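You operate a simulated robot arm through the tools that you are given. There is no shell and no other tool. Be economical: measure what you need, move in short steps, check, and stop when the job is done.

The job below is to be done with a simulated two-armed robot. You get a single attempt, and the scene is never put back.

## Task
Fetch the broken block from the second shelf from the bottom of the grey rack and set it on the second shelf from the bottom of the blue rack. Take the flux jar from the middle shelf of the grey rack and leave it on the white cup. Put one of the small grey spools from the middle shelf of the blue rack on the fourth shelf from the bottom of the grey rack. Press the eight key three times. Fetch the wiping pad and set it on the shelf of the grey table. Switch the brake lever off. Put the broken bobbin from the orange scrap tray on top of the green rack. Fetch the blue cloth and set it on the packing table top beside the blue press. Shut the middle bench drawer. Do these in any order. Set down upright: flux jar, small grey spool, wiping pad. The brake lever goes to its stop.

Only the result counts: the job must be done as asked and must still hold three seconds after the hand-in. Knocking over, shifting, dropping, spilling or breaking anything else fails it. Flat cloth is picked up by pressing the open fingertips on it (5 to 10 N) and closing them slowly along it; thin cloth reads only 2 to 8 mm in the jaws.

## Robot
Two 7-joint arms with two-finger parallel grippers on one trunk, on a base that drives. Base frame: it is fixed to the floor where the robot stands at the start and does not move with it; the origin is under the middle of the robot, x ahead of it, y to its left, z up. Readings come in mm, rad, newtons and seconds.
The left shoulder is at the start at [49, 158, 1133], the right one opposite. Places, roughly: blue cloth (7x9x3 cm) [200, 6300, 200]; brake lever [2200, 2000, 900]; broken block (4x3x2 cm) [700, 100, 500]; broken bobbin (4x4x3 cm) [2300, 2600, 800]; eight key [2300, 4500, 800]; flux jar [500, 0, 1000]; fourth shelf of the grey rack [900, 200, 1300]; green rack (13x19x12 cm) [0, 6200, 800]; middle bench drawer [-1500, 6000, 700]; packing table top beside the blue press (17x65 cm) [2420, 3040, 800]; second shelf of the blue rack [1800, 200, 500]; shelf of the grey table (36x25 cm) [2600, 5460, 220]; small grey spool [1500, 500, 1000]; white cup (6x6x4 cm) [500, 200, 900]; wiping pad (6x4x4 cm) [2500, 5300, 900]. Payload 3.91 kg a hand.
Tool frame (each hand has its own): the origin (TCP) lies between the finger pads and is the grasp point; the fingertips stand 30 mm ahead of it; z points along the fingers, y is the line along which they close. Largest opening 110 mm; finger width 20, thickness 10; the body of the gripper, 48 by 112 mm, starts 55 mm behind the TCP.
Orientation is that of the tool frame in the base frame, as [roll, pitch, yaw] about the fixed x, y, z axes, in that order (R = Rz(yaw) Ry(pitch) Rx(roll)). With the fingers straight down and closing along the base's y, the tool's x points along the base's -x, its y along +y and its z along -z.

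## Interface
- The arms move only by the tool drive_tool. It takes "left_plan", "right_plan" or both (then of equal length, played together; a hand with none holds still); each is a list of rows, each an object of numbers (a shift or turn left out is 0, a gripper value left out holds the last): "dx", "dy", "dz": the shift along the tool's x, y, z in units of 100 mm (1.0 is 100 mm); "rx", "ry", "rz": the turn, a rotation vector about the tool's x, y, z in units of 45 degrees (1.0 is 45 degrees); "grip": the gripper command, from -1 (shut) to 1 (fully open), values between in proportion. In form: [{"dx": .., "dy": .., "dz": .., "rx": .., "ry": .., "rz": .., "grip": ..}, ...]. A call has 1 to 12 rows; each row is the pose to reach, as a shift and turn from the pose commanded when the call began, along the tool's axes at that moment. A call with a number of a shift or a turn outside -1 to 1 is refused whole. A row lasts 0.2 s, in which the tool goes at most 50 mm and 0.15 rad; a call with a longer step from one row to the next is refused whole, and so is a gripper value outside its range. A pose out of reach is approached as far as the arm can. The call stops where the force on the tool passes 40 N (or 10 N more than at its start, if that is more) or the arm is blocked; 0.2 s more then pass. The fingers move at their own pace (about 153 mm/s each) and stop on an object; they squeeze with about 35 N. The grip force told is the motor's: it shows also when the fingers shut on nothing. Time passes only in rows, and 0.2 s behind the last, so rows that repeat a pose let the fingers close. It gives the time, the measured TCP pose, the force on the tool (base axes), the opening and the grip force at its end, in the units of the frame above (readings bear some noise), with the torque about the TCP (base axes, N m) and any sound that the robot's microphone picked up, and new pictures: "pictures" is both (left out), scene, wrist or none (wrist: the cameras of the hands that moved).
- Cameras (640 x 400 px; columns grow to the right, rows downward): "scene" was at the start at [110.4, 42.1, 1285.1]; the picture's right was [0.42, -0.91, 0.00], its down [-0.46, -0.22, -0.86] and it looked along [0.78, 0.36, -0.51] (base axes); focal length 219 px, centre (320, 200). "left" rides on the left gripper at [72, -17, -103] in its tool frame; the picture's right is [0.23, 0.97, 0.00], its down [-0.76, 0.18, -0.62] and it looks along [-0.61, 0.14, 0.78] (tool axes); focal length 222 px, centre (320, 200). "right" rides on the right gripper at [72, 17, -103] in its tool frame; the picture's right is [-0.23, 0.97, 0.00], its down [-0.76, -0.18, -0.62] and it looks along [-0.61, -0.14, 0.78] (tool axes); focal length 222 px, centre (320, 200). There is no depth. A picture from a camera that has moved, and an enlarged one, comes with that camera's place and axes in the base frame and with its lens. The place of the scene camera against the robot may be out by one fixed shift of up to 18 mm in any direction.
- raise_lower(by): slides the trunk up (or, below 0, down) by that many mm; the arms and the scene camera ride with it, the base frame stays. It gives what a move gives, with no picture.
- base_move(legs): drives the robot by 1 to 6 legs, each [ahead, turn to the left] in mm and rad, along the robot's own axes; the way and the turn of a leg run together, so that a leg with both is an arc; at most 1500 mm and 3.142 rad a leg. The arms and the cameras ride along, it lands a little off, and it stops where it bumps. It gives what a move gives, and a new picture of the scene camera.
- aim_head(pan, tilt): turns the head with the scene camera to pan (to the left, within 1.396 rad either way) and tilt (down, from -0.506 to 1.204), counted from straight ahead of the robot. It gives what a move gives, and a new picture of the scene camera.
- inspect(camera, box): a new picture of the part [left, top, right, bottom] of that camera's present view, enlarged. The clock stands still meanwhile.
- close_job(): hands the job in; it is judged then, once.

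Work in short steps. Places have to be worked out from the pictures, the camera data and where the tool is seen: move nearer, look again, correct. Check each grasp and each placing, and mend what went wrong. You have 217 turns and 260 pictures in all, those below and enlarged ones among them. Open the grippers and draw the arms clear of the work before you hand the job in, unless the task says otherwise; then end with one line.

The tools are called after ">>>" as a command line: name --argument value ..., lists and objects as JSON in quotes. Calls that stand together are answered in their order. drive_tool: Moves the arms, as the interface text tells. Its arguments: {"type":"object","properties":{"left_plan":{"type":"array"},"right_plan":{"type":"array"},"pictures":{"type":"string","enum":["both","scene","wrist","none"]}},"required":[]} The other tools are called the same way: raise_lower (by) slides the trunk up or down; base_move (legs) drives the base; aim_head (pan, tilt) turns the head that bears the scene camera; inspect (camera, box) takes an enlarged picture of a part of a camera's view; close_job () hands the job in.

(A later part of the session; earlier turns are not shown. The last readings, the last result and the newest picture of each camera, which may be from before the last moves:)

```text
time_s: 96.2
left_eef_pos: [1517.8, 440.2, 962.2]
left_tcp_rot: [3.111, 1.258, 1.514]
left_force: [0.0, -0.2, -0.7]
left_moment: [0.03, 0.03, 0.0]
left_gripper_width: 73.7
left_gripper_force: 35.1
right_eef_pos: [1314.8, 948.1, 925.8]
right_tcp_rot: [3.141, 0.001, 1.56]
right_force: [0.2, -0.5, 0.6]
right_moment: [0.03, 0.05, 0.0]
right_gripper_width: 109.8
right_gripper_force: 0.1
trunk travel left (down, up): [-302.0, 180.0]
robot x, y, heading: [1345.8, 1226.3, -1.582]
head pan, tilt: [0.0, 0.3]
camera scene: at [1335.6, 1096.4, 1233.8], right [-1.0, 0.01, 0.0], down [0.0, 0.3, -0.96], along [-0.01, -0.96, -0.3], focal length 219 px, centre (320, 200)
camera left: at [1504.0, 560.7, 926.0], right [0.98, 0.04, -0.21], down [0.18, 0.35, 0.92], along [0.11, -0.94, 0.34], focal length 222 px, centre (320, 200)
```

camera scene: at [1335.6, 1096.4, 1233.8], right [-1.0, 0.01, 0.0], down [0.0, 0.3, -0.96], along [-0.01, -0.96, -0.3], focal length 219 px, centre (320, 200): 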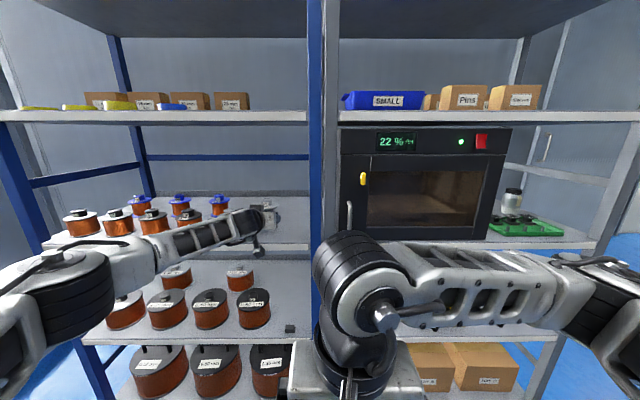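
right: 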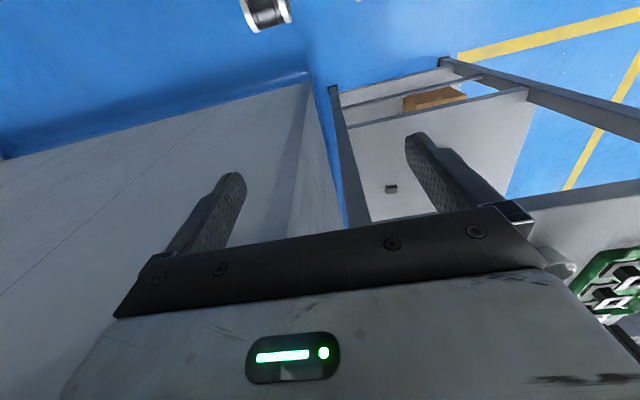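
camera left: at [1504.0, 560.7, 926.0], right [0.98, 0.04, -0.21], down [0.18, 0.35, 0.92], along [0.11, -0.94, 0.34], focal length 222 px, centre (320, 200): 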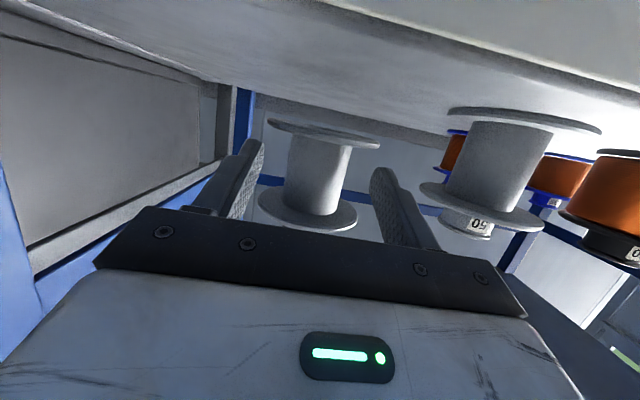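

The spool is held upright and its bottom flange is clear. I back out, raise the trunk, and drive over to the free right end of the grey rack.

>>> base_move --legs '[[-222, 0]]'

>>> raise_lower --by 178

>>> base_move --legs '[[0, -1.55], [890, 0], [0, 1.56]]'

```text
time_s: 97.8
left_eef_pos: [1522.1, 659.8, 962.4]
left_tcp_rot: [3.112, 1.255, 1.516]
left_force: [0.7, 0.3, -0.1]
left_moment: [0.05, 0.0, 0.0]
left_gripper_width: 73.6
left_gripper_force: 34.9
right_eef_pos: [1318.2, 1168.0, 926.5]
right_tcp_rot: [3.14, 0.0, 1.564]
right_force: [0.5, 0.5, 0.8]
right_moment: [0.01, -0.02, -0.02]
right_gripper_width: 109.8
right_gripper_force: 0.0
trunk travel left (down, up): [-302.0, 180.0]
robot x, y, heading: [1347.7, 1443.1, -1.575]
head pan, tilt: [0.0, 0.3]
camera scene: at [1337.8, 1315.8, 1233.9], right [-1.0, 0.01, 0.0], down [0.0, 0.3, -0.96], along [-0.01, -0.96, -0.3], focal length 219 px, centre (320, 200)
```

scene: 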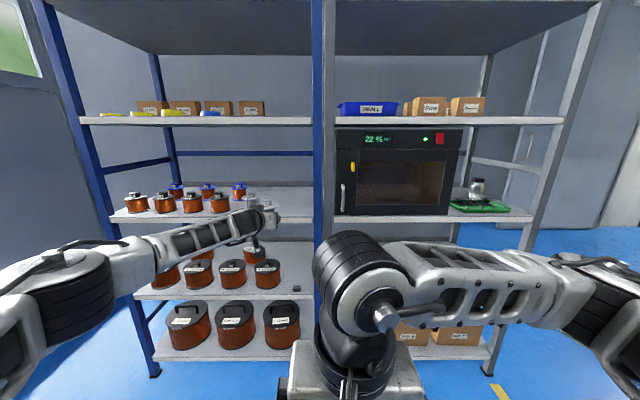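

```text
time_s: 99.8
left_eef_pos: [1521.8, 659.3, 1139.1]
left_tcp_rot: [3.112, 1.256, 1.518]
left_force: [0.0, -1.1, -0.8]
left_moment: [0.05, 0.0, -0.01]
left_gripper_width: 73.4
left_gripper_force: 34.6
right_eef_pos: [1319.4, 1166.0, 1104.9]
right_tcp_rot: [3.139, -0.001, 1.564]
right_force: [-0.9, 0.3, 0.2]
right_moment: [0.01, 0.01, -0.04]
right_gripper_width: 110.2
right_gripper_force: 0.0
trunk travel left (down, up): [-480.0, 2.0]
robot x, y, heading: [1350.2, 1442.1, -1.578]
head pan, tilt: [0.0, 0.3]
```

```text
time_s: 112.1
left_eef_pos: [660.3, 637.9, 1139.9]
left_tcp_rot: [3.112, 1.257, 1.56]
left_force: [1.4, 0.1, -0.9]
left_moment: [0.04, 0.02, 0.0]
left_gripper_width: 70.9
left_gripper_force: 35.2
right_eef_pos: [435.4, 1138.3, 1105.2]
right_tcp_rot: [3.14, 0.002, 1.607]
right_force: [0.0, 0.2, -0.2]
right_moment: [0.0, -0.01, 0.01]
right_gripper_width: 109.8
right_gripper_force: 0.0
trunk travel left (down, up): [-480.0, 2.0]
robot x, y, heading: [454.6, 1415.2, -1.532]
head pan, tilt: [0.0, 0.3]
camera scene: at [448.5, 1286.7, 1411.9], right [-1.0, -0.04, 0.0], down [-0.01, 0.3, -0.96], along [0.04, -0.95, -0.3], focal length 219 px, centre (320, 200)
```

scene: 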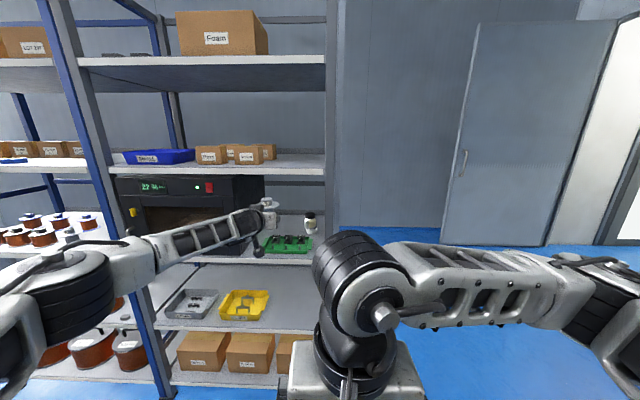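

The grip width fell to 70.9 mm, so the spool may have shifted. I check it in the wrist view.

>>> inspect --camera "left" --box '[160, 60, 480, 260]'

>>> inspect --camera "scene" --box '[180, 120, 360, 270]'

```text
2.00 times, centred on (320, 160) of left
camera zoom: at [641.6, 759.0, 1103.9], right [0.97, 0.09, -0.21], down [0.16, 0.36, 0.92], along [0.15, -0.93, 0.34], focal length 444 px, centre (320, 280)
```

zoom: 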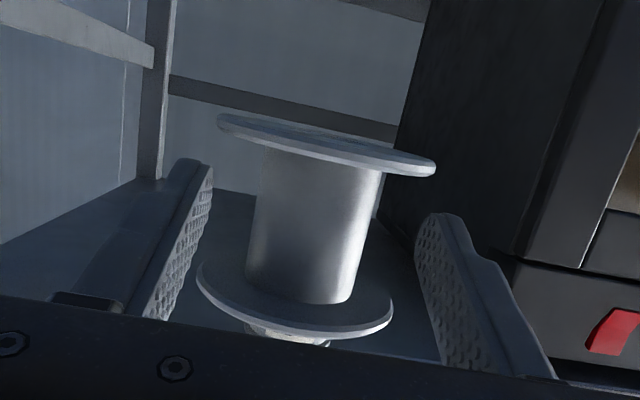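

```text
2.67 times, centred on (270, 195) of scene
camera zoom: at [448.5, 1286.7, 1411.9], right [-1.0, -0.04, 0.0], down [-0.01, 0.3, -0.96], along [0.04, -0.95, -0.3], focal length 585 px, centre (453, 213)
```

zoom: 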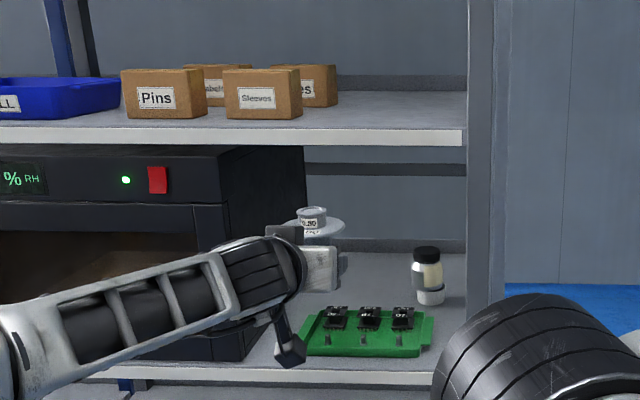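

The spool is still upright, only slid a few mm outward. I raise the hand slowly toward the fourth shelf's height (about z 1284) and shift toward x ≈ 590.

>>> drive_tool --left_plan '[{"dx": -0.2, "dz": -0.065, "dy": -0.08}, {"dx": -0.4, "dz": -0.13, "dy": -0.16}, {"dx": -0.6, "dz": -0.195, "dy": -0.24}, {"dx": -0.8, "dz": -0.26, "dy": -0.32}, {"dx": -0.98, "dz": -0.32, "dy": -0.38}]' --pictures "none"

>>> drive_tool --left_plan '[{"dx": -0.2, "dz": -0.065, "dy": -0.06}, {"dx": -0.4, "dz": -0.13, "dy": -0.12}, {"dx": -0.6, "dz": -0.195, "dy": -0.18}, {"dx": -0.8, "dz": -0.26, "dy": -0.25}, {"dx": -0.95, "dz": -0.31, "dy": -0.3}, {"dx": -0.95, "dz": -0.31, "dy": -0.3}]' --pictures "both"

```text
time_s: 113.3
left_eef_pos: [621.2, 640.5, 1243.7]
left_tcp_rot: [3.11, 1.257, 1.558]
left_force: [0.1, -0.1, -0.4]
left_moment: [0.01, 0.0, 0.04]
left_gripper_width: 70.7
left_gripper_force: 35.3
right_eef_pos: [435.6, 1136.9, 1105.4]
right_tcp_rot: [3.14, 0.001, 1.608]
right_force: [0.1, 0.5, 0.6]
right_moment: [-0.03, 0.04, 0.01]
right_gripper_width: 109.8
right_gripper_force: 0.0
trunk travel left (down, up): [-480.0, 2.0]
robot x, y, heading: [452.8, 1416.2, -1.535]
head pan, tilt: [0.0, 0.3]
```

```text
time_s: 114.7
left_eef_pos: [591.2, 637.4, 1343.8]
left_tcp_rot: [3.111, 1.258, 1.562]
left_force: [-0.4, -0.7, -0.3]
left_moment: [0.02, -0.02, 0.0]
left_gripper_width: 70.4
left_gripper_force: 34.9
right_eef_pos: [434.3, 1137.3, 1104.7]
right_tcp_rot: [3.139, 0.0, 1.608]
right_force: [0.1, 0.7, -0.3]
right_moment: [0.0, 0.0, 0.0]
right_gripper_width: 109.9
right_gripper_force: 0.0
trunk travel left (down, up): [-480.0, 2.0]
robot x, y, heading: [453.0, 1415.5, -1.54]
head pan, tilt: [0.0, 0.3]
camera scene: at [448.8, 1286.5, 1411.8], right [-1.0, -0.04, 0.0], down [-0.01, 0.3, -0.96], along [0.04, -0.95, -0.3], focal length 219 px, centre (320, 200)
camera left: at [571.8, 757.9, 1306.5], right [0.97, 0.09, -0.21], down [0.16, 0.36, 0.92], along [0.15, -0.93, 0.34], focal length 222 px, centre (320, 200)
```

scene: 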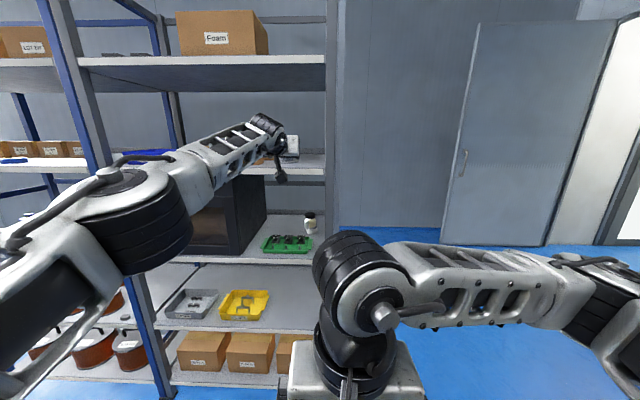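
left: 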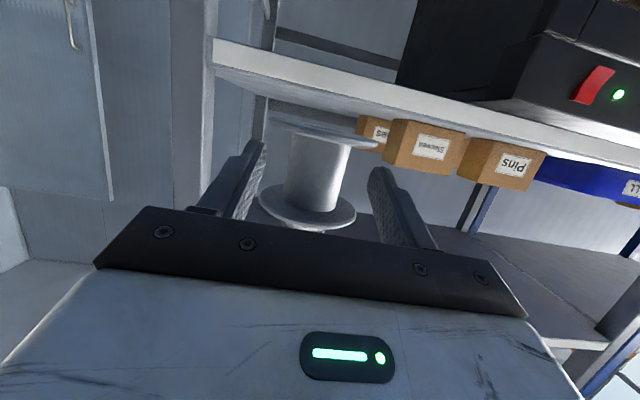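

The free spot ahead is clear with about 30 mm of height to spare. I drive forward so the spool comes to y ≈ 425.

>>> base_move --legs '[[212, 0]]'

>>> inspect --camera "left" --box '[160, 40, 480, 240]'

```text
time_s: 116.4
left_eef_pos: [597.3, 424.4, 1342.9]
left_tcp_rot: [3.111, 1.256, 1.558]
left_force: [-0.1, -0.7, -1.0]
left_moment: [0.01, -0.03, 0.01]
left_gripper_width: 70.2
left_gripper_force: 35.1
right_eef_pos: [442.7, 924.4, 1104.9]
right_tcp_rot: [3.14, 0.0, 1.607]
right_force: [0.5, -0.6, 0.9]
right_moment: [-0.02, 0.01, 0.03]
right_gripper_width: 109.8
right_gripper_force: 0.1
trunk travel left (down, up): [-480.0, 2.0]
robot x, y, heading: [460.4, 1206.5, -1.533]
head pan, tilt: [0.0, 0.3]
camera scene: at [456.0, 1073.7, 1411.8], right [-1.0, -0.04, 0.0], down [-0.01, 0.3, -0.95], along [0.03, -0.95, -0.3], focal length 219 px, centre (320, 200)
```

scene: 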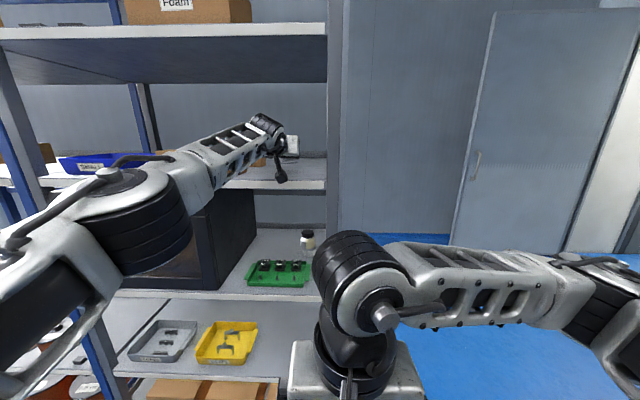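

```text
2.00 times, centred on (320, 140) of left
camera zoom: at [578.5, 545.0, 1306.0], right [0.97, 0.09, -0.21], down [0.16, 0.36, 0.92], along [0.15, -0.93, 0.34], focal length 444 px, centre (320, 320)
```

zoom: 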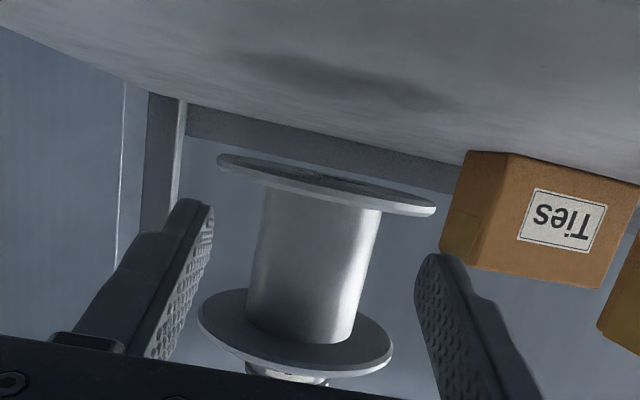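

The spot beneath is clear, and the Ties box is well away at x≥690. I lower 25 mm and then in small steps.

>>> drive_tool --left_plan '[{"dx": 0.08, "dz": 0.026}, {"dx": 0.16, "dz": 0.052}, {"dx": 0.228, "dz": 0.074}, {"dx": 0.228, "dz": 0.074}]' --pictures "none"

>>> inspect --camera "left" --box '[160, 40, 480, 240]'

```text
time_s: 117.4
left_eef_pos: [597.4, 426.8, 1318.9]
left_tcp_rot: [3.113, 1.257, 1.559]
left_force: [0.5, -0.5, -0.2]
left_moment: [0.01, -0.01, 0.0]
left_gripper_width: 70.2
left_gripper_force: 34.7
right_eef_pos: [441.9, 924.1, 1104.6]
right_tcp_rot: [3.139, 0.0, 1.606]
right_force: [-0.1, 0.9, -0.7]
right_moment: [-0.03, -0.04, 0.02]
right_gripper_width: 110.2
right_gripper_force: 0.2
trunk travel left (down, up): [-480.0, 2.0]
robot x, y, heading: [460.6, 1204.8, -1.536]
head pan, tilt: [0.0, 0.3]
```

```text
2.00 times, centred on (320, 140) of left
camera zoom: at [579.3, 547.0, 1282.8], right [0.97, 0.09, -0.21], down [0.16, 0.36, 0.92], along [0.15, -0.93, 0.34], focal length 444 px, centre (320, 320)
```

zoom: 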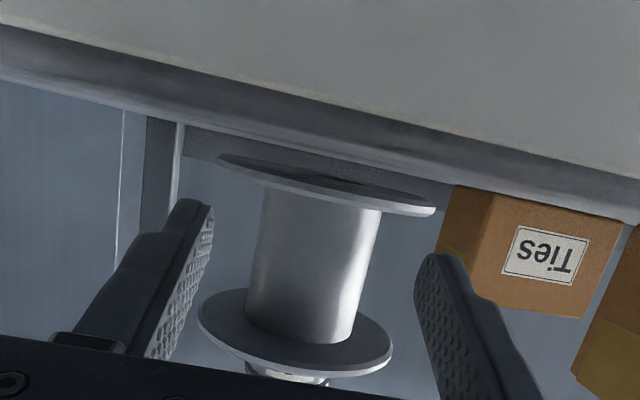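

There's still a small gap, so I lower in 2 mm increments.

>>> drive_tool --left_plan '[{"dx": 0.02, "dz": 0.006}, {"dx": 0.04, "dz": 0.013}, {"dx": 0.055, "dz": 0.018}, {"dx": 0.055, "dz": 0.018}]' --pictures "none"

```text
time_s: 118.4
left_eef_pos: [596.9, 427.3, 1313.0]
left_tcp_rot: [3.113, 1.254, 1.558]
left_force: [0.9, 0.3, -0.3]
left_moment: [0.0, -0.02, 0.0]
left_gripper_width: 22.0
left_gripper_force: 0.2
right_eef_pos: [441.5, 924.8, 1105.5]
right_tcp_rot: [3.139, 0.001, 1.607]
right_force: [0.1, -1.0, 0.4]
right_moment: [0.0, -0.02, -0.03]
right_gripper_width: 110.0
right_gripper_force: 0.1
trunk travel left (down, up): [-480.0, 2.0]
robot x, y, heading: [456.2, 1204.9, -1.535]
head pan, tilt: [0.0, 0.3]
```

The gripper closed to 22 mm, so the spool has slipped out of the fingers. I look at once.

>>> inspect --camera "left" --box '[0, 0, 640, 400]'

>>> inspect --camera "scene" --box '[200, 80, 360, 200]'

```text
1.00 times, centred on (320, 200) of left (not enlarged: the box is as wide or as high as the picture)
camera zoom: at [579.1, 546.4, 1276.4], right [0.97, 0.09, -0.21], down [0.16, 0.36, 0.92], along [0.15, -0.93, 0.34], focal length 222 px, centre (320, 200)
```

zoom: 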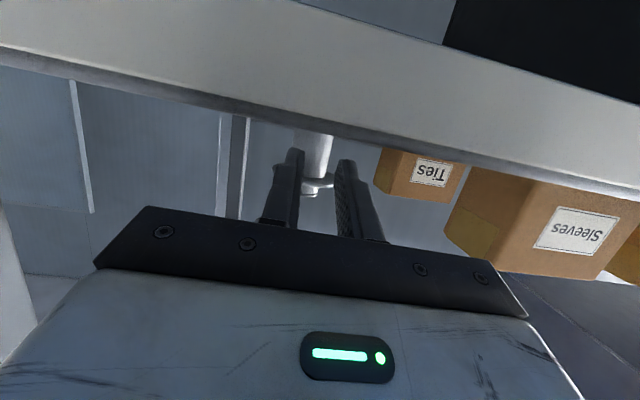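

```text
3.33 times, centred on (280, 140) of scene
camera zoom: at [455.9, 1074.6, 1411.9], right [-1.0, -0.04, 0.0], down [-0.01, 0.3, -0.96], along [0.03, -0.95, -0.3], focal length 731 px, centre (453, 400)
```

zoom: 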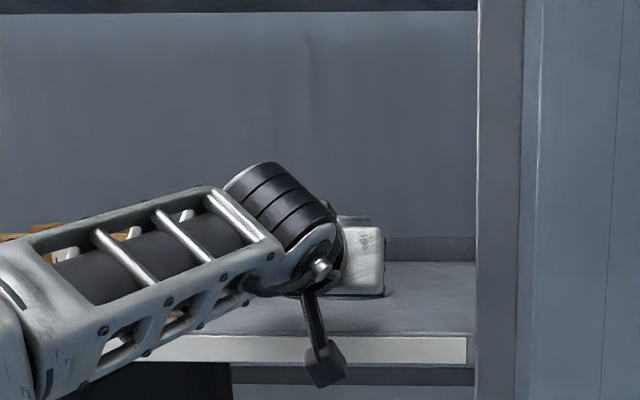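

The spool squeezed out forward and seems to stand upright on the shelf. I withdraw straight back and check.

>>> base_move --legs '[[-230, 0]]'

>>> inspect --camera "left" --box '[0, 0, 640, 400]'

```text
time_s: 120.1
left_eef_pos: [591.2, 658.8, 1313.7]
left_tcp_rot: [3.111, 1.257, 1.561]
left_force: [0.2, 0.4, 0.9]
left_moment: [0.03, 0.01, 0.0]
left_gripper_width: 21.9
left_gripper_force: 0.0
right_eef_pos: [434.6, 1157.2, 1105.8]
right_tcp_rot: [3.141, 0.001, 1.609]
right_force: [-0.2, 1.0, 1.2]
right_moment: [0.01, -0.03, 0.01]
right_gripper_width: 110.0
right_gripper_force: 0.0
trunk travel left (down, up): [-480.0, 2.0]
robot x, y, heading: [452.8, 1435.0, -1.533]
head pan, tilt: [0.0, 0.3]
camera scene: at [447.6, 1306.7, 1412.0], right [-1.0, -0.04, 0.0], down [-0.01, 0.29, -0.96], along [0.04, -0.95, -0.3], focal length 219 px, centre (320, 200)
```

scene: 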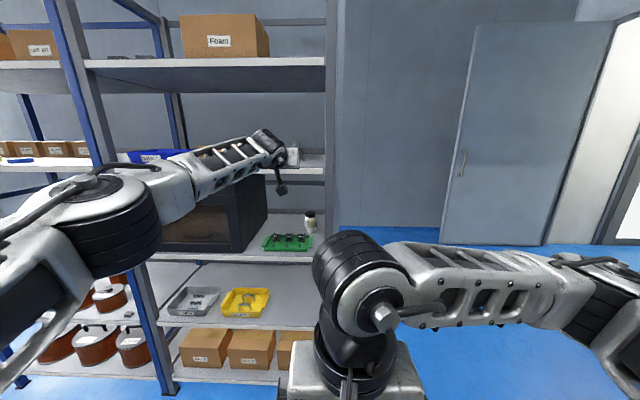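

```text
1.00 times, centred on (320, 200) of left (not enlarged: the box is as wide or as high as the picture)
camera zoom: at [571.7, 778.6, 1276.8], right [0.97, 0.09, -0.21], down [0.16, 0.36, 0.92], along [0.15, -0.93, 0.34], focal length 222 px, centre (320, 200)
```

zoom: 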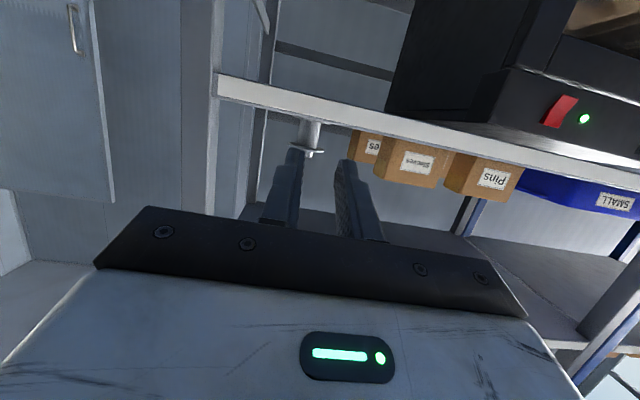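

The spool stands upright on the fourth shelf, and the jar is still on its cup. I fold the left arm back before driving on.

>>> drive_tool --left_plan '[{"ry": 0.18, "dz": -0.25, "dx": 0.2}, {"ry": 0.36, "dz": -0.5, "dx": 0.4}, {"ry": 0.54, "dz": -0.75, "dx": 0.6}, {"ry": 0.72, "dz": -1.0, "dx": 0.8}, {"ry": 0.9, "dz": -1.0, "dx": 1.0, "grip": 1}]' --pictures "none"

>>> drive_tool --left_plan '[{"dx": 0.35, "dz": -0.1}, {"dx": 0.7, "dz": -0.2}, {"dx": 1.0, "dz": -0.3}, {"dx": 1.0, "dz": -0.3}]' --pictures "none"

```text
time_s: 121.3
left_eef_pos: [588.9, 784.8, 1248.4]
left_tcp_rot: [3.132, 0.548, 1.582]
left_force: [-1.0, -0.3, 1.2]
left_moment: [-0.02, -0.02, 0.04]
left_gripper_width: 110.2
left_gripper_force: 0.0
right_eef_pos: [433.9, 1155.9, 1105.2]
right_tcp_rot: [3.142, -0.002, 1.61]
right_force: [-0.8, -0.6, 0.2]
right_moment: [0.04, -0.01, 0.0]
right_gripper_width: 110.1
right_gripper_force: 0.1
trunk travel left (down, up): [-480.0, 2.0]
robot x, y, heading: [453.2, 1430.4, -1.527]
head pan, tilt: [0.0, 0.3]
```

```text
time_s: 122.3
left_eef_pos: [588.3, 886.4, 1221.9]
left_tcp_rot: [3.131, 0.549, 1.582]
left_force: [0.1, -0.5, -1.0]
left_moment: [-0.02, -0.01, 0.01]
left_gripper_width: 109.9
left_gripper_force: 0.0
right_eef_pos: [434.0, 1155.6, 1104.5]
right_tcp_rot: [3.138, -0.001, 1.608]
right_force: [-0.5, -0.3, 0.4]
right_moment: [0.01, 0.0, 0.02]
right_gripper_width: 110.0
right_gripper_force: 0.1
trunk travel left (down, up): [-480.0, 2.0]
robot x, y, heading: [451.4, 1437.3, -1.528]
head pan, tilt: [0.0, 0.3]
```

The arm is folded enough. I drive to about (1450, 2100) facing the packing table.

>>> base_move --legs '[[0, 2.12], [1197, 0], [0, -0.59]]'

>>> aim_head --pan 0.3 --tilt 0.35

```text
time_s: 135.1
left_eef_pos: [2012.4, 2194.3, 1221.1]
left_tcp_rot: [3.13, 0.549, 3.098]
left_force: [0.3, 0.2, -0.2]
left_moment: [0.0, 0.01, 0.02]
left_gripper_width: 109.9
left_gripper_force: 0.1
right_eef_pos: [1732.7, 2055.4, 1104.8]
right_tcp_rot: [3.14, 0.0, 3.124]
right_force: [0.3, 0.0, 0.5]
right_moment: [0.01, 0.02, 0.01]
right_gripper_width: 109.7
right_gripper_force: 0.1
trunk travel left (down, up): [-480.0, 2.0]
robot x, y, heading: [1455.6, 2087.6, -0.012]
head pan, tilt: [0.0, 0.3]
camera scene: at [1579.2, 2091.2, 1411.9], right [-0.02, -1.0, 0.0], down [-0.3, 0.01, -0.96], along [0.96, -0.02, -0.3], focal length 219 px, centre (320, 200)
```

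scene: 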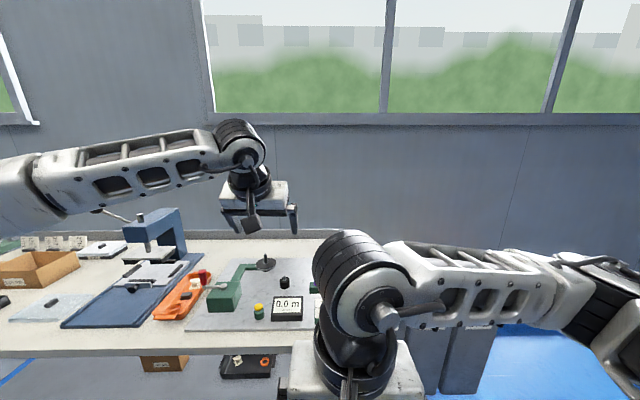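

```text
time_s: 135.8
left_eef_pos: [2012.1, 2194.8, 1221.4]
left_tcp_rot: [3.131, 0.55, 3.098]
left_force: [-0.6, 0.1, -0.3]
left_moment: [-0.05, 0.0, 0.02]
left_gripper_width: 110.0
left_gripper_force: 0.1
right_eef_pos: [1733.1, 2055.6, 1105.5]
right_tcp_rot: [3.14, -0.001, 3.124]
right_force: [-0.2, 0.5, -0.1]
right_moment: [0.01, -0.03, 0.0]
right_gripper_width: 110.1
right_gripper_force: 0.1
trunk travel left (down, up): [-480.0, 2.0]
robot x, y, heading: [1456.2, 2093.0, -0.017]
head pan, tilt: [0.3, 0.351]
camera scene: at [1575.3, 2119.1, 1407.2], right [0.28, -0.96, 0.0], down [-0.33, -0.1, -0.94], along [0.9, 0.26, -0.34], focal length 219 px, centre (320, 200)
```

scene: 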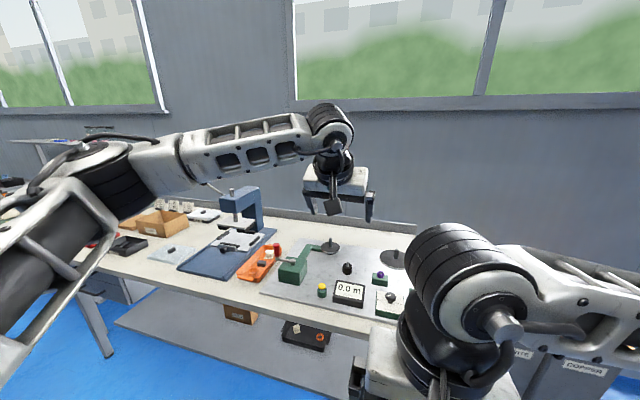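

The table shows the orange tray, the blue press and a winder. I enlarge the winder area and take the right wrist view to find the lever.

>>> inspect --camera "scene" --box '[150, 180, 430, 360]'

>>> inspect --camera "right" --box '[0, 0, 640, 400]'

```text
2.22 times, centred on (290, 270) of scene
camera zoom: at [1575.3, 2119.1, 1407.2], right [0.28, -0.96, 0.0], down [-0.33, -0.1, -0.94], along [0.9, 0.26, -0.34], focal length 488 px, centre (387, 44)
```

zoom: 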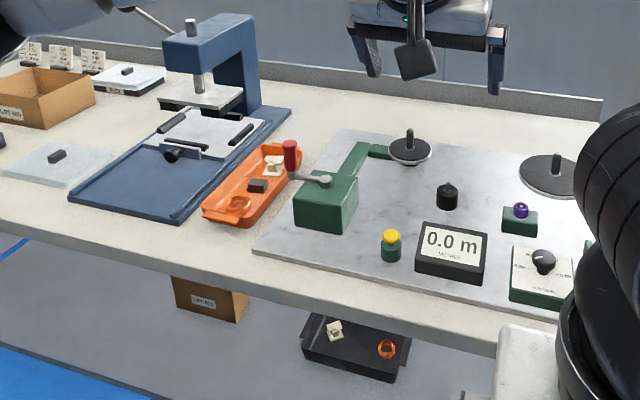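

```text
1.00 times, centred on (320, 200) of right (not enlarged: the box is as wide or as high as the picture)
camera zoom: at [1660.3, 2074.5, 1208.8], right [0.24, 0.97, 0.0], down [0.76, -0.19, 0.62], along [0.6, -0.15, -0.78], focal length 222 px, centre (320, 200)
```

zoom: 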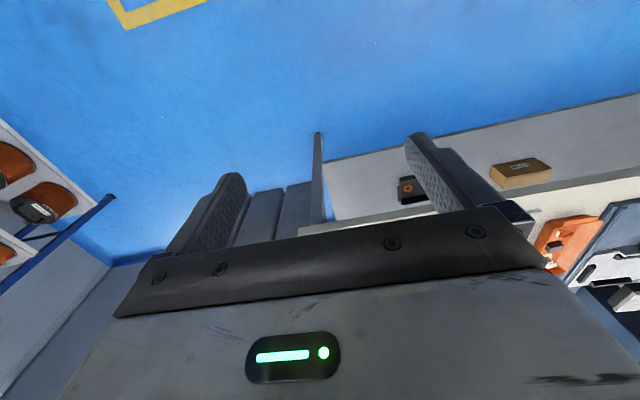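

The lever in view may not be the brake lever, since the listed place is near y 2000, behind the right arm. I turn the base right to look there between the arms.

>>> base_move --legs '[[0, -0.5]]'

>>> inspect --camera "scene" --box '[120, 170, 440, 370]'

```text
time_s: 137.7
left_eef_pos: [1992.4, 1910.3, 1221.8]
left_tcp_rot: [3.129, 0.549, 2.587]
left_force: [0.2, 0.2, -0.3]
left_moment: [0.01, 0.02, -0.01]
left_gripper_width: 109.8
left_gripper_force: 0.0
right_eef_pos: [1680.8, 1924.1, 1105.1]
right_tcp_rot: [3.14, 0.0, 2.614]
right_force: [-1.3, 0.1, -0.1]
right_moment: [0.02, 0.02, 0.03]
right_gripper_width: 109.9
right_gripper_force: 0.1
trunk travel left (down, up): [-480.0, 2.0]
robot x, y, heading: [1458.3, 2085.1, -0.526]
head pan, tilt: [0.3, 0.351]
camera scene: at [1571.0, 2052.6, 1407.2], right [-0.22, -0.97, 0.0], down [-0.33, 0.08, -0.94], along [0.92, -0.21, -0.34], focal length 219 px, centre (320, 200)
```

scene: 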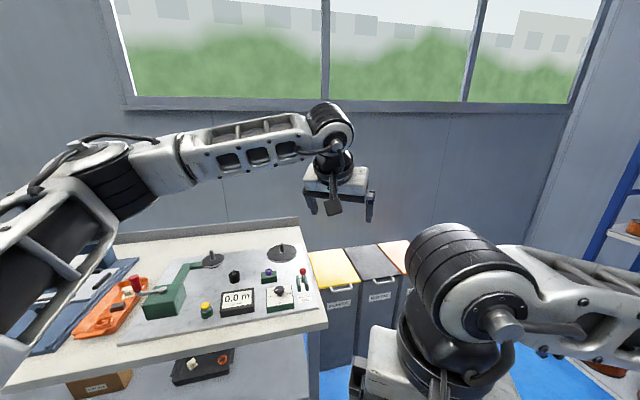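

```text
2.00 times, centred on (280, 270) of scene
camera zoom: at [1571.0, 2052.6, 1407.2], right [-0.22, -0.97, 0.0], down [-0.33, 0.08, -0.94], along [0.92, -0.21, -0.34], focal length 439 px, centre (400, 60)
```

zoom: 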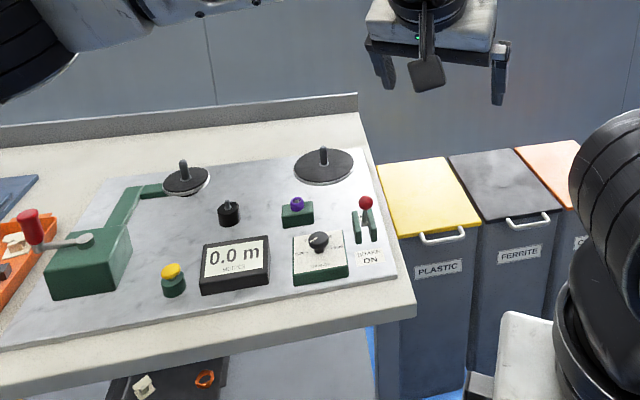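

The brake lever is the red ball lever at about (2280, 1960), with "BRAKE … ON" printed on the near side. I drive closer facing +x and lower the trunk.

>>> base_move --legs '[[0, 0.52], [170, 0]]'

>>> raise_lower --by -180

>>> drive_tool --right_plan '[{"ry": -0.19, "dx": -0.1}, {"ry": -0.38, "dx": -0.3}, {"ry": -0.57, "dx": -0.5}, {"ry": -0.76, "dx": -0.7}, {"ry": -0.9, "dx": -0.9}]' --pictures "none"

```text
time_s: 140.6
left_eef_pos: [2175.0, 2206.8, 1221.4]
left_tcp_rot: [3.132, 0.551, 3.118]
left_force: [0.5, 0.9, -0.9]
left_moment: [-0.02, 0.0, 0.02]
left_gripper_width: 109.8
left_gripper_force: 0.1
right_eef_pos: [1898.3, 2061.7, 1105.2]
right_tcp_rot: [3.141, 0.001, -3.139]
right_force: [-0.7, 1.0, 0.4]
right_moment: [-0.03, 0.01, 0.0]
right_gripper_width: 110.2
right_gripper_force: 0.0
trunk travel left (down, up): [-480.0, 2.0]
robot x, y, heading: [1618.7, 2086.4, 0.007]
head pan, tilt: [0.3, 0.351]
camera scene: at [1740.4, 2122.5, 1407.0], right [0.3, -0.95, 0.0], down [-0.33, -0.1, -0.94], along [0.9, 0.28, -0.34], focal length 219 px, centre (320, 200)
```

scene: 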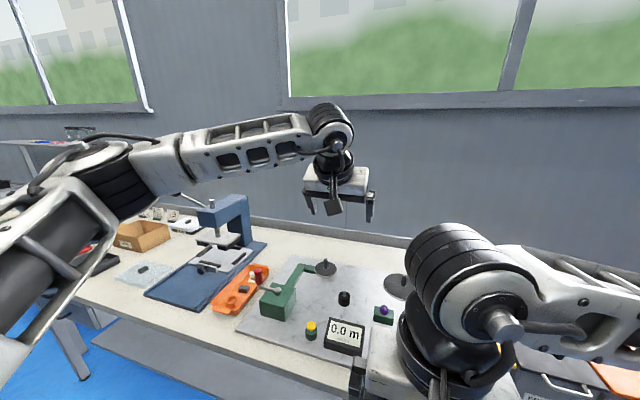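

```text
time_s: 142.6
left_eef_pos: [2174.7, 2209.0, 1042.0]
left_tcp_rot: [3.132, 0.55, 3.12]
left_force: [-0.8, 0.7, -0.1]
left_moment: [-0.02, 0.01, 0.01]
left_gripper_width: 110.0
left_gripper_force: 0.1
right_eef_pos: [1898.1, 2062.9, 924.3]
right_tcp_rot: [3.138, -0.001, -3.138]
right_force: [0.1, -0.4, 0.5]
right_moment: [-0.02, 0.01, -0.01]
right_gripper_width: 110.1
right_gripper_force: 0.1
trunk travel left (down, up): [-300.0, 182.0]
robot x, y, heading: [1623.6, 2089.8, 0.006]
head pan, tilt: [0.3, 0.351]
```

```text
time_s: 143.8
left_eef_pos: [2174.7, 2207.6, 1043.2]
left_tcp_rot: [3.133, 0.551, 3.119]
left_force: [0.3, 0.6, -0.1]
left_moment: [0.02, -0.01, 0.02]
left_gripper_width: 109.7
left_gripper_force: 0.0
right_eef_pos: [1990.3, 2063.9, 924.7]
right_tcp_rot: [3.138, 0.711, -3.14]
right_force: [0.1, 0.7, 0.0]
right_moment: [0.02, -0.04, -0.02]
right_gripper_width: 110.0
right_gripper_force: 0.1
trunk travel left (down, up): [-300.0, 182.0]
robot x, y, heading: [1620.0, 2093.3, 0.005]
head pan, tilt: [0.3, 0.351]
```

The right hand is out at a 49° tilt. I move it toward the lever's y, close the fingers, and look.

>>> drive_tool --right_plan '[{"dx": -0.26, "dy": -0.32, "dz": 0.05, "grip": -1}, {"dx": -0.52, "dy": -0.64, "dz": 0.1}, {"dx": -0.79, "dy": -0.95, "dz": 0.15}, {"dx": -0.79, "dy": -0.95, "dz": 0.15}]' --pictures "both"

```text
time_s: 144.8
left_eef_pos: [2173.5, 2206.2, 1042.0]
left_tcp_rot: [3.131, 0.553, 3.119]
left_force: [0.1, 0.1, 0.1]
left_moment: [0.01, 0.02, 0.02]
left_gripper_width: 109.8
left_gripper_force: 0.1
right_eef_pos: [2059.0, 1967.6, 964.6]
right_tcp_rot: [3.138, 0.706, -3.139]
right_force: [0.2, -0.1, -0.1]
right_moment: [0.05, 0.0, -0.03]
right_gripper_width: 0.0
right_gripper_force: 35.1
trunk travel left (down, up): [-300.0, 182.0]
robot x, y, heading: [1624.4, 2089.8, 0.01]
head pan, tilt: [0.3, 0.351]
camera scene: at [1739.5, 2122.5, 1227.1], right [0.3, -0.95, 0.0], down [-0.33, -0.1, -0.94], along [0.9, 0.28, -0.34], focal length 219 px, centre (320, 200)
camera right: at [1935.5, 1985.6, 997.2], right [0.17, 0.97, 0.15], down [0.17, -0.18, 0.97], along [0.97, -0.14, -0.2], focal length 222 px, centre (320, 200)
```

scene: 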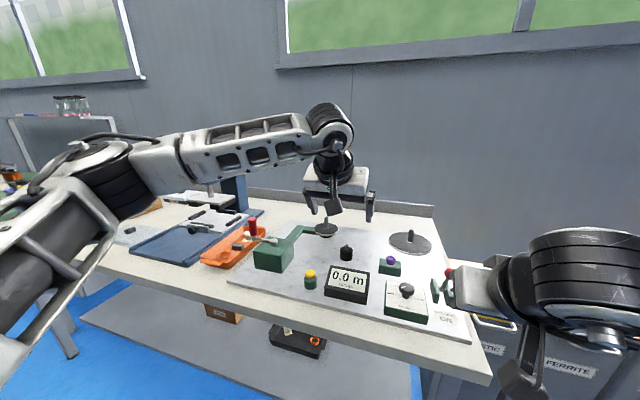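
right: 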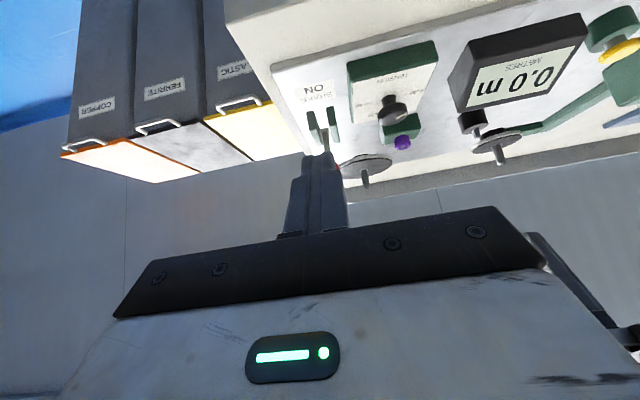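

I enlarge the lever in the right wrist view.

>>> inspect --camera "right" --box '[270, 60, 430, 200]'

>>> inspect --camera "scene" --box '[380, 220, 500, 350]'

```text
2.86 times, centred on (350, 130) of right
camera zoom: at [1935.5, 1985.6, 997.2], right [0.17, 0.97, 0.15], down [0.17, -0.18, 0.97], along [0.97, -0.14, -0.2], focal length 635 px, centre (234, 400)
```

zoom: 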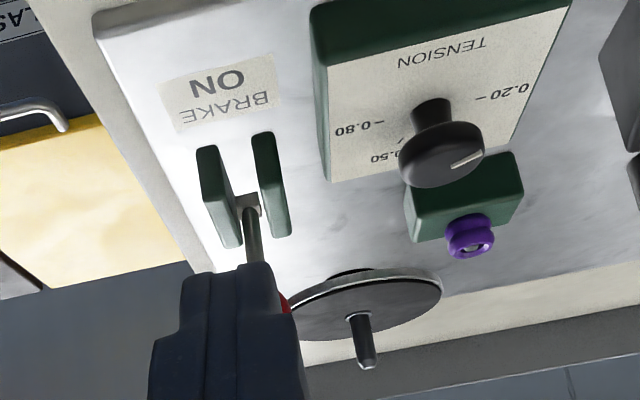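

```text
3.08 times, centred on (440, 285) of scene
camera zoom: at [1739.5, 2122.5, 1227.1], right [0.3, -0.95, 0.0], down [-0.33, -0.1, -0.94], along [0.9, 0.28, -0.34], focal length 675 px, centre (-49, -62)
```

zoom: 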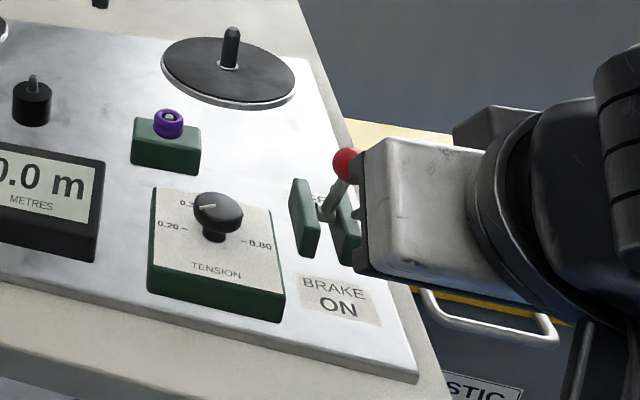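

The lever's rod is hidden by the fingers. I move the right hand 70 mm to the left to see the lever's lean directly.

>>> drive_tool --right_plan '[{"dy": 0.35}, {"dy": 0.7}, {"dy": 0.7}]' --pictures "none"

>>> inspect --camera "right" --box '[200, 60, 360, 200]'

>>> inspect --camera "scene" --box '[400, 220, 500, 340]'

```text
time_s: 145.6
left_eef_pos: [2174.2, 2206.5, 1042.4]
left_tcp_rot: [3.132, 0.552, 3.119]
left_force: [-0.3, 0.1, -0.3]
left_moment: [-0.01, 0.02, -0.01]
left_gripper_width: 109.9
left_gripper_force: 0.1
right_eef_pos: [2056.3, 2038.3, 966.5]
right_tcp_rot: [3.14, 0.706, -3.142]
right_force: [-0.1, 0.1, 0.9]
right_moment: [0.03, 0.0, 0.01]
right_gripper_width: 0.1
right_gripper_force: 35.0
trunk travel left (down, up): [-300.0, 182.0]
robot x, y, heading: [1621.7, 2088.7, 0.006]
head pan, tilt: [0.3, 0.351]
```

```text
2.86 times, centred on (280, 130) of right
camera zoom: at [1934.1, 2055.0, 997.3], right [0.17, 0.97, 0.15], down [0.17, -0.18, 0.97], along [0.97, -0.14, -0.2], focal length 635 px, centre (434, 400)
```

zoom: 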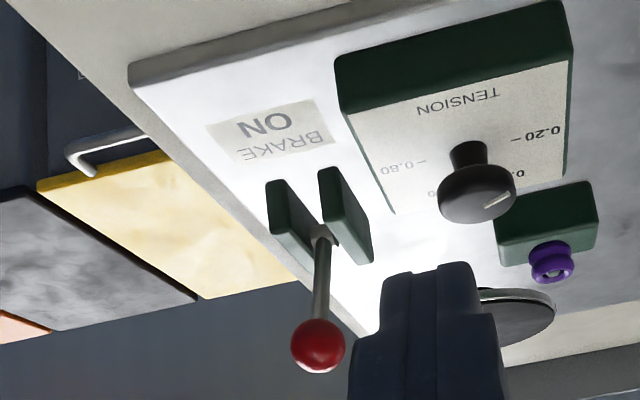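

```text
3.33 times, centred on (450, 280) of scene
camera zoom: at [1739.5, 2122.5, 1227.2], right [0.3, -0.95, 0.0], down [-0.33, -0.1, -0.94], along [0.9, 0.28, -0.34], focal length 731 px, centre (-113, -67)
```

zoom: 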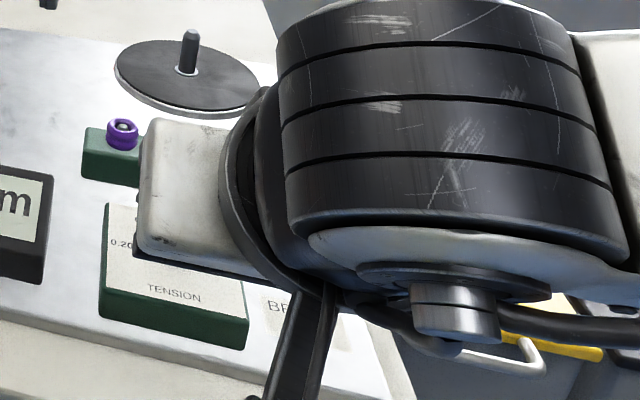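

The lever leans toward the robot, to the "ON" label: pivot about (2255, 1962, 825), ball about (2228, 1961, 895). OFF is therefore away from me, and I bring the closed fingertips in front of the ball.

>>> drive_tool --right_plan '[{"dx": -0.08, "dy": -0.4, "dz": 0.1}, {"dx": -0.16, "dy": -0.78, "dz": 0.3}, {"dx": -0.26, "dy": -0.78, "dz": 0.617}, {"dx": -0.35, "dy": -0.78, "dz": 0.85}, {"dx": -0.4, "dy": -0.78, "dz": 1.0}, {"dx": -0.4, "dy": -0.78, "dz": 1.0}]' --pictures "both"

```text
time_s: 147.0
left_eef_pos: [2175.6, 2207.3, 1042.6]
left_tcp_rot: [3.13, 0.552, 3.12]
left_force: [0.4, -0.2, 0.5]
left_moment: [-0.03, -0.02, 0.02]
left_gripper_width: 110.0
left_gripper_force: 0.1
right_eef_pos: [2154.3, 1959.1, 915.3]
right_tcp_rot: [3.138, 0.706, -3.139]
right_force: [1.1, 1.0, -0.1]
right_moment: [0.0, 0.0, 0.0]
right_gripper_width: 0.3
right_gripper_force: 34.7
trunk travel left (down, up): [-300.0, 182.0]
robot x, y, heading: [1617.4, 2089.9, 0.003]
head pan, tilt: [0.3, 0.351]
camera scene: at [1739.5, 2122.5, 1227.1], right [0.3, -0.95, 0.0], down [-0.33, -0.1, -0.94], along [0.9, 0.28, -0.34], focal length 219 px, centre (320, 200)
camera right: at [2031.4, 1976.2, 946.9], right [0.17, 0.97, 0.15], down [0.17, -0.18, 0.97], along [0.97, -0.14, -0.2], focal length 222 px, centre (320, 200)
```

scene: 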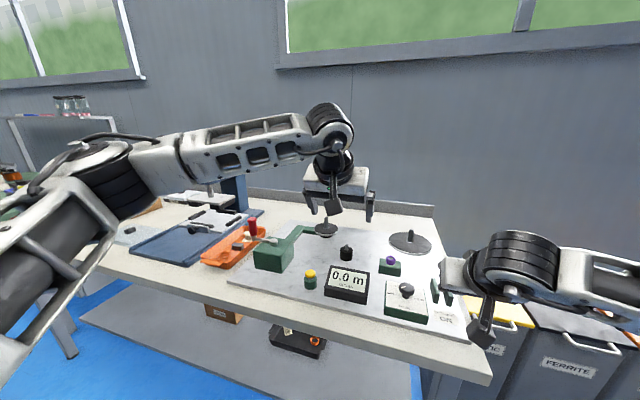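
right: 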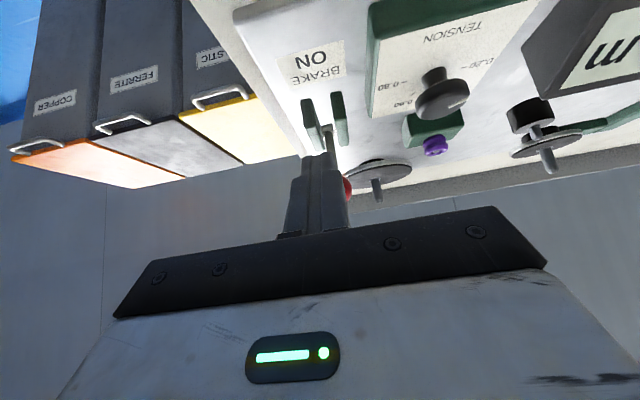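

The ball is at y ≈ 1965, just right of the tip line. I shift 5 mm and push in +x.

>>> drive_tool --right_plan '[{"dx": -0.11, "dy": 0.05, "dz": 0.14}, {"dx": -0.22, "dy": 0.05, "dz": 0.25}, {"dx": -0.33, "dy": 0.05, "dz": 0.35}, {"dx": -0.42, "dy": 0.05, "dz": 0.43}, {"dx": -0.51, "dy": 0.05, "dz": 0.51}, {"dx": -0.6, "dy": 0.05, "dz": 0.59}, {"dx": -0.69, "dy": 0.05, "dz": 0.66}]' --pictures "wrist"

```text
time_s: 148.6
left_eef_pos: [2170.3, 2205.5, 1044.4]
left_tcp_rot: [3.129, 0.555, 3.118]
left_force: [0.5, -0.6, 0.6]
left_moment: [0.0, 0.0, 0.01]
left_gripper_width: 110.1
left_gripper_force: 0.0
right_eef_pos: [2238.1, 1966.3, 910.3]
right_tcp_rot: [3.138, 0.691, -3.138]
right_force: [-23.7, -4.0, 11.6]
right_moment: [-0.11, 0.11, -0.11]
right_gripper_width: 0.3
right_gripper_force: 35.6
trunk travel left (down, up): [-300.0, 182.0]
robot x, y, heading: [1619.5, 2086.9, -0.001]
head pan, tilt: [0.3, 0.351]
stopped in row 7 (right hand): the force on the tool passed its limit at 49 N (the readings are from after the stop); the commanded pose is now the measured one
camera right: at [2116.5, 1982.9, 943.6], right [0.17, 0.97, 0.15], down [0.19, -0.18, 0.97], along [0.97, -0.14, -0.21], focal length 222 px, centre (320, 200)
```

right: 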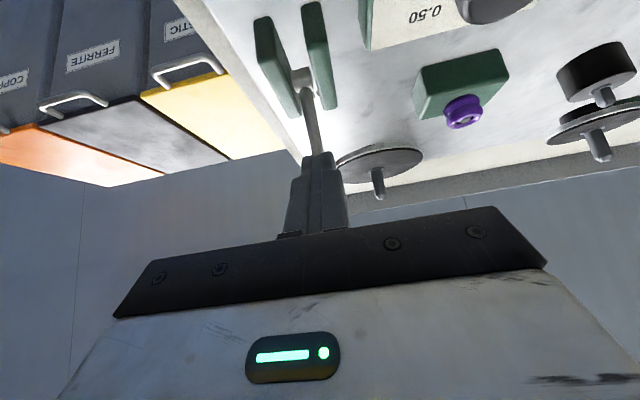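

It stopped at 49 N, presumably on the lever's stop. I back off and look at the lever.

>>> drive_tool --right_plan '[{"dx": 0.2, "dz": -0.3}, {"dx": 0.4, "dz": -0.6}, {"dx": 0.4, "dz": -0.7, "dy": 0.35}, {"dx": 0.4, "dz": -0.7, "dy": 0.7}, {"dx": 0.4, "dz": -0.7, "dy": 0.7}]' --pictures "none"

>>> inspect --camera "right" --box '[180, 40, 380, 200]'

```text
time_s: 149.8
left_eef_pos: [2174.5, 2205.9, 1041.4]
left_tcp_rot: [3.132, 0.552, 3.12]
left_force: [-1.1, 0.1, -1.1]
left_moment: [0.01, -0.02, 0.02]
left_gripper_width: 110.1
left_gripper_force: 0.0
right_eef_pos: [2165.5, 2035.6, 935.2]
right_tcp_rot: [-3.141, 0.691, -3.138]
right_force: [-0.7, -0.2, 0.5]
right_moment: [0.0, 0.01, -0.01]
right_gripper_width: 0.0
right_gripper_force: 34.9
trunk travel left (down, up): [-300.0, 182.0]
robot x, y, heading: [1620.0, 2087.2, 0.003]
head pan, tilt: [0.3, 0.351]
```

```text
2.50 times, centred on (280, 120) of right
camera zoom: at [2043.1, 2053.6, 968.0], right [0.17, 0.97, 0.14], down [0.19, -0.18, 0.97], along [0.97, -0.14, -0.22], focal length 555 px, centre (420, 400)
```

zoom: 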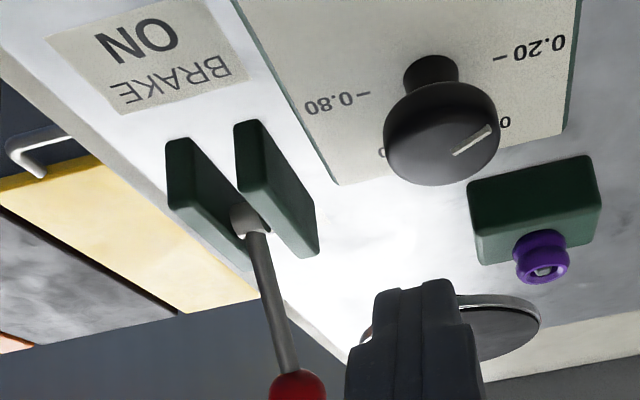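

The lever now leans back to about x 2282, at its stop, so the brake is off. Next is the orange tray: I back off, shift to y ≈ 2450, and come forward again.

>>> base_move --legs '[[-350, 0], [0, 1.5708], [360, 0], [0, -1.5708], [300, 0]]'

>>> inspect --camera "left" --box '[0, 0, 640, 400]'

```text
time_s: 163.4
left_eef_pos: [2081.6, 2613.8, 1041.4]
left_tcp_rot: [3.13, 0.552, -3.098]
left_force: [-0.2, 0.4, -0.1]
left_moment: [-0.02, 0.03, -0.01]
left_gripper_width: 110.1
left_gripper_force: 0.2
right_eef_pos: [2085.2, 2444.9, 934.4]
right_tcp_rot: [-3.141, 0.692, -3.072]
right_force: [0.5, -0.7, -0.4]
right_moment: [-0.01, 0.0, -0.01]
right_gripper_width: 0.0
right_gripper_force: 35.3
trunk travel left (down, up): [-300.0, 182.0]
robot x, y, heading: [1537.5, 2464.9, 0.068]
head pan, tilt: [0.3, 0.351]
camera scene: at [1655.0, 2501.7, 1227.1], right [0.36, -0.93, 0.0], down [-0.32, -0.12, -0.94], along [0.88, 0.34, -0.34], focal length 219 px, centre (320, 200)
```

scene: 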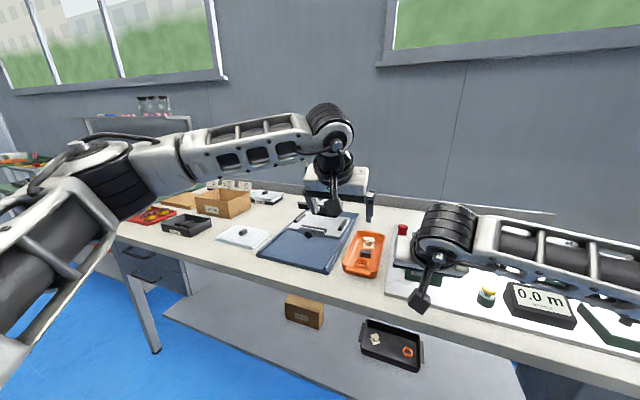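

```text
1.00 times, centred on (320, 200) of left (not enlarged: the box is as wide or as high as the picture)
camera zoom: at [1967.9, 2590.7, 1092.3], right [-0.24, 0.96, -0.11], down [0.31, 0.18, 0.93], along [0.92, 0.19, -0.35], focal length 222 px, centre (320, 200)
```

zoom: 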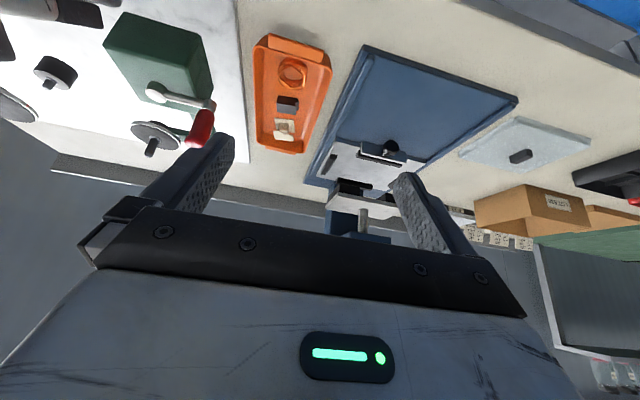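

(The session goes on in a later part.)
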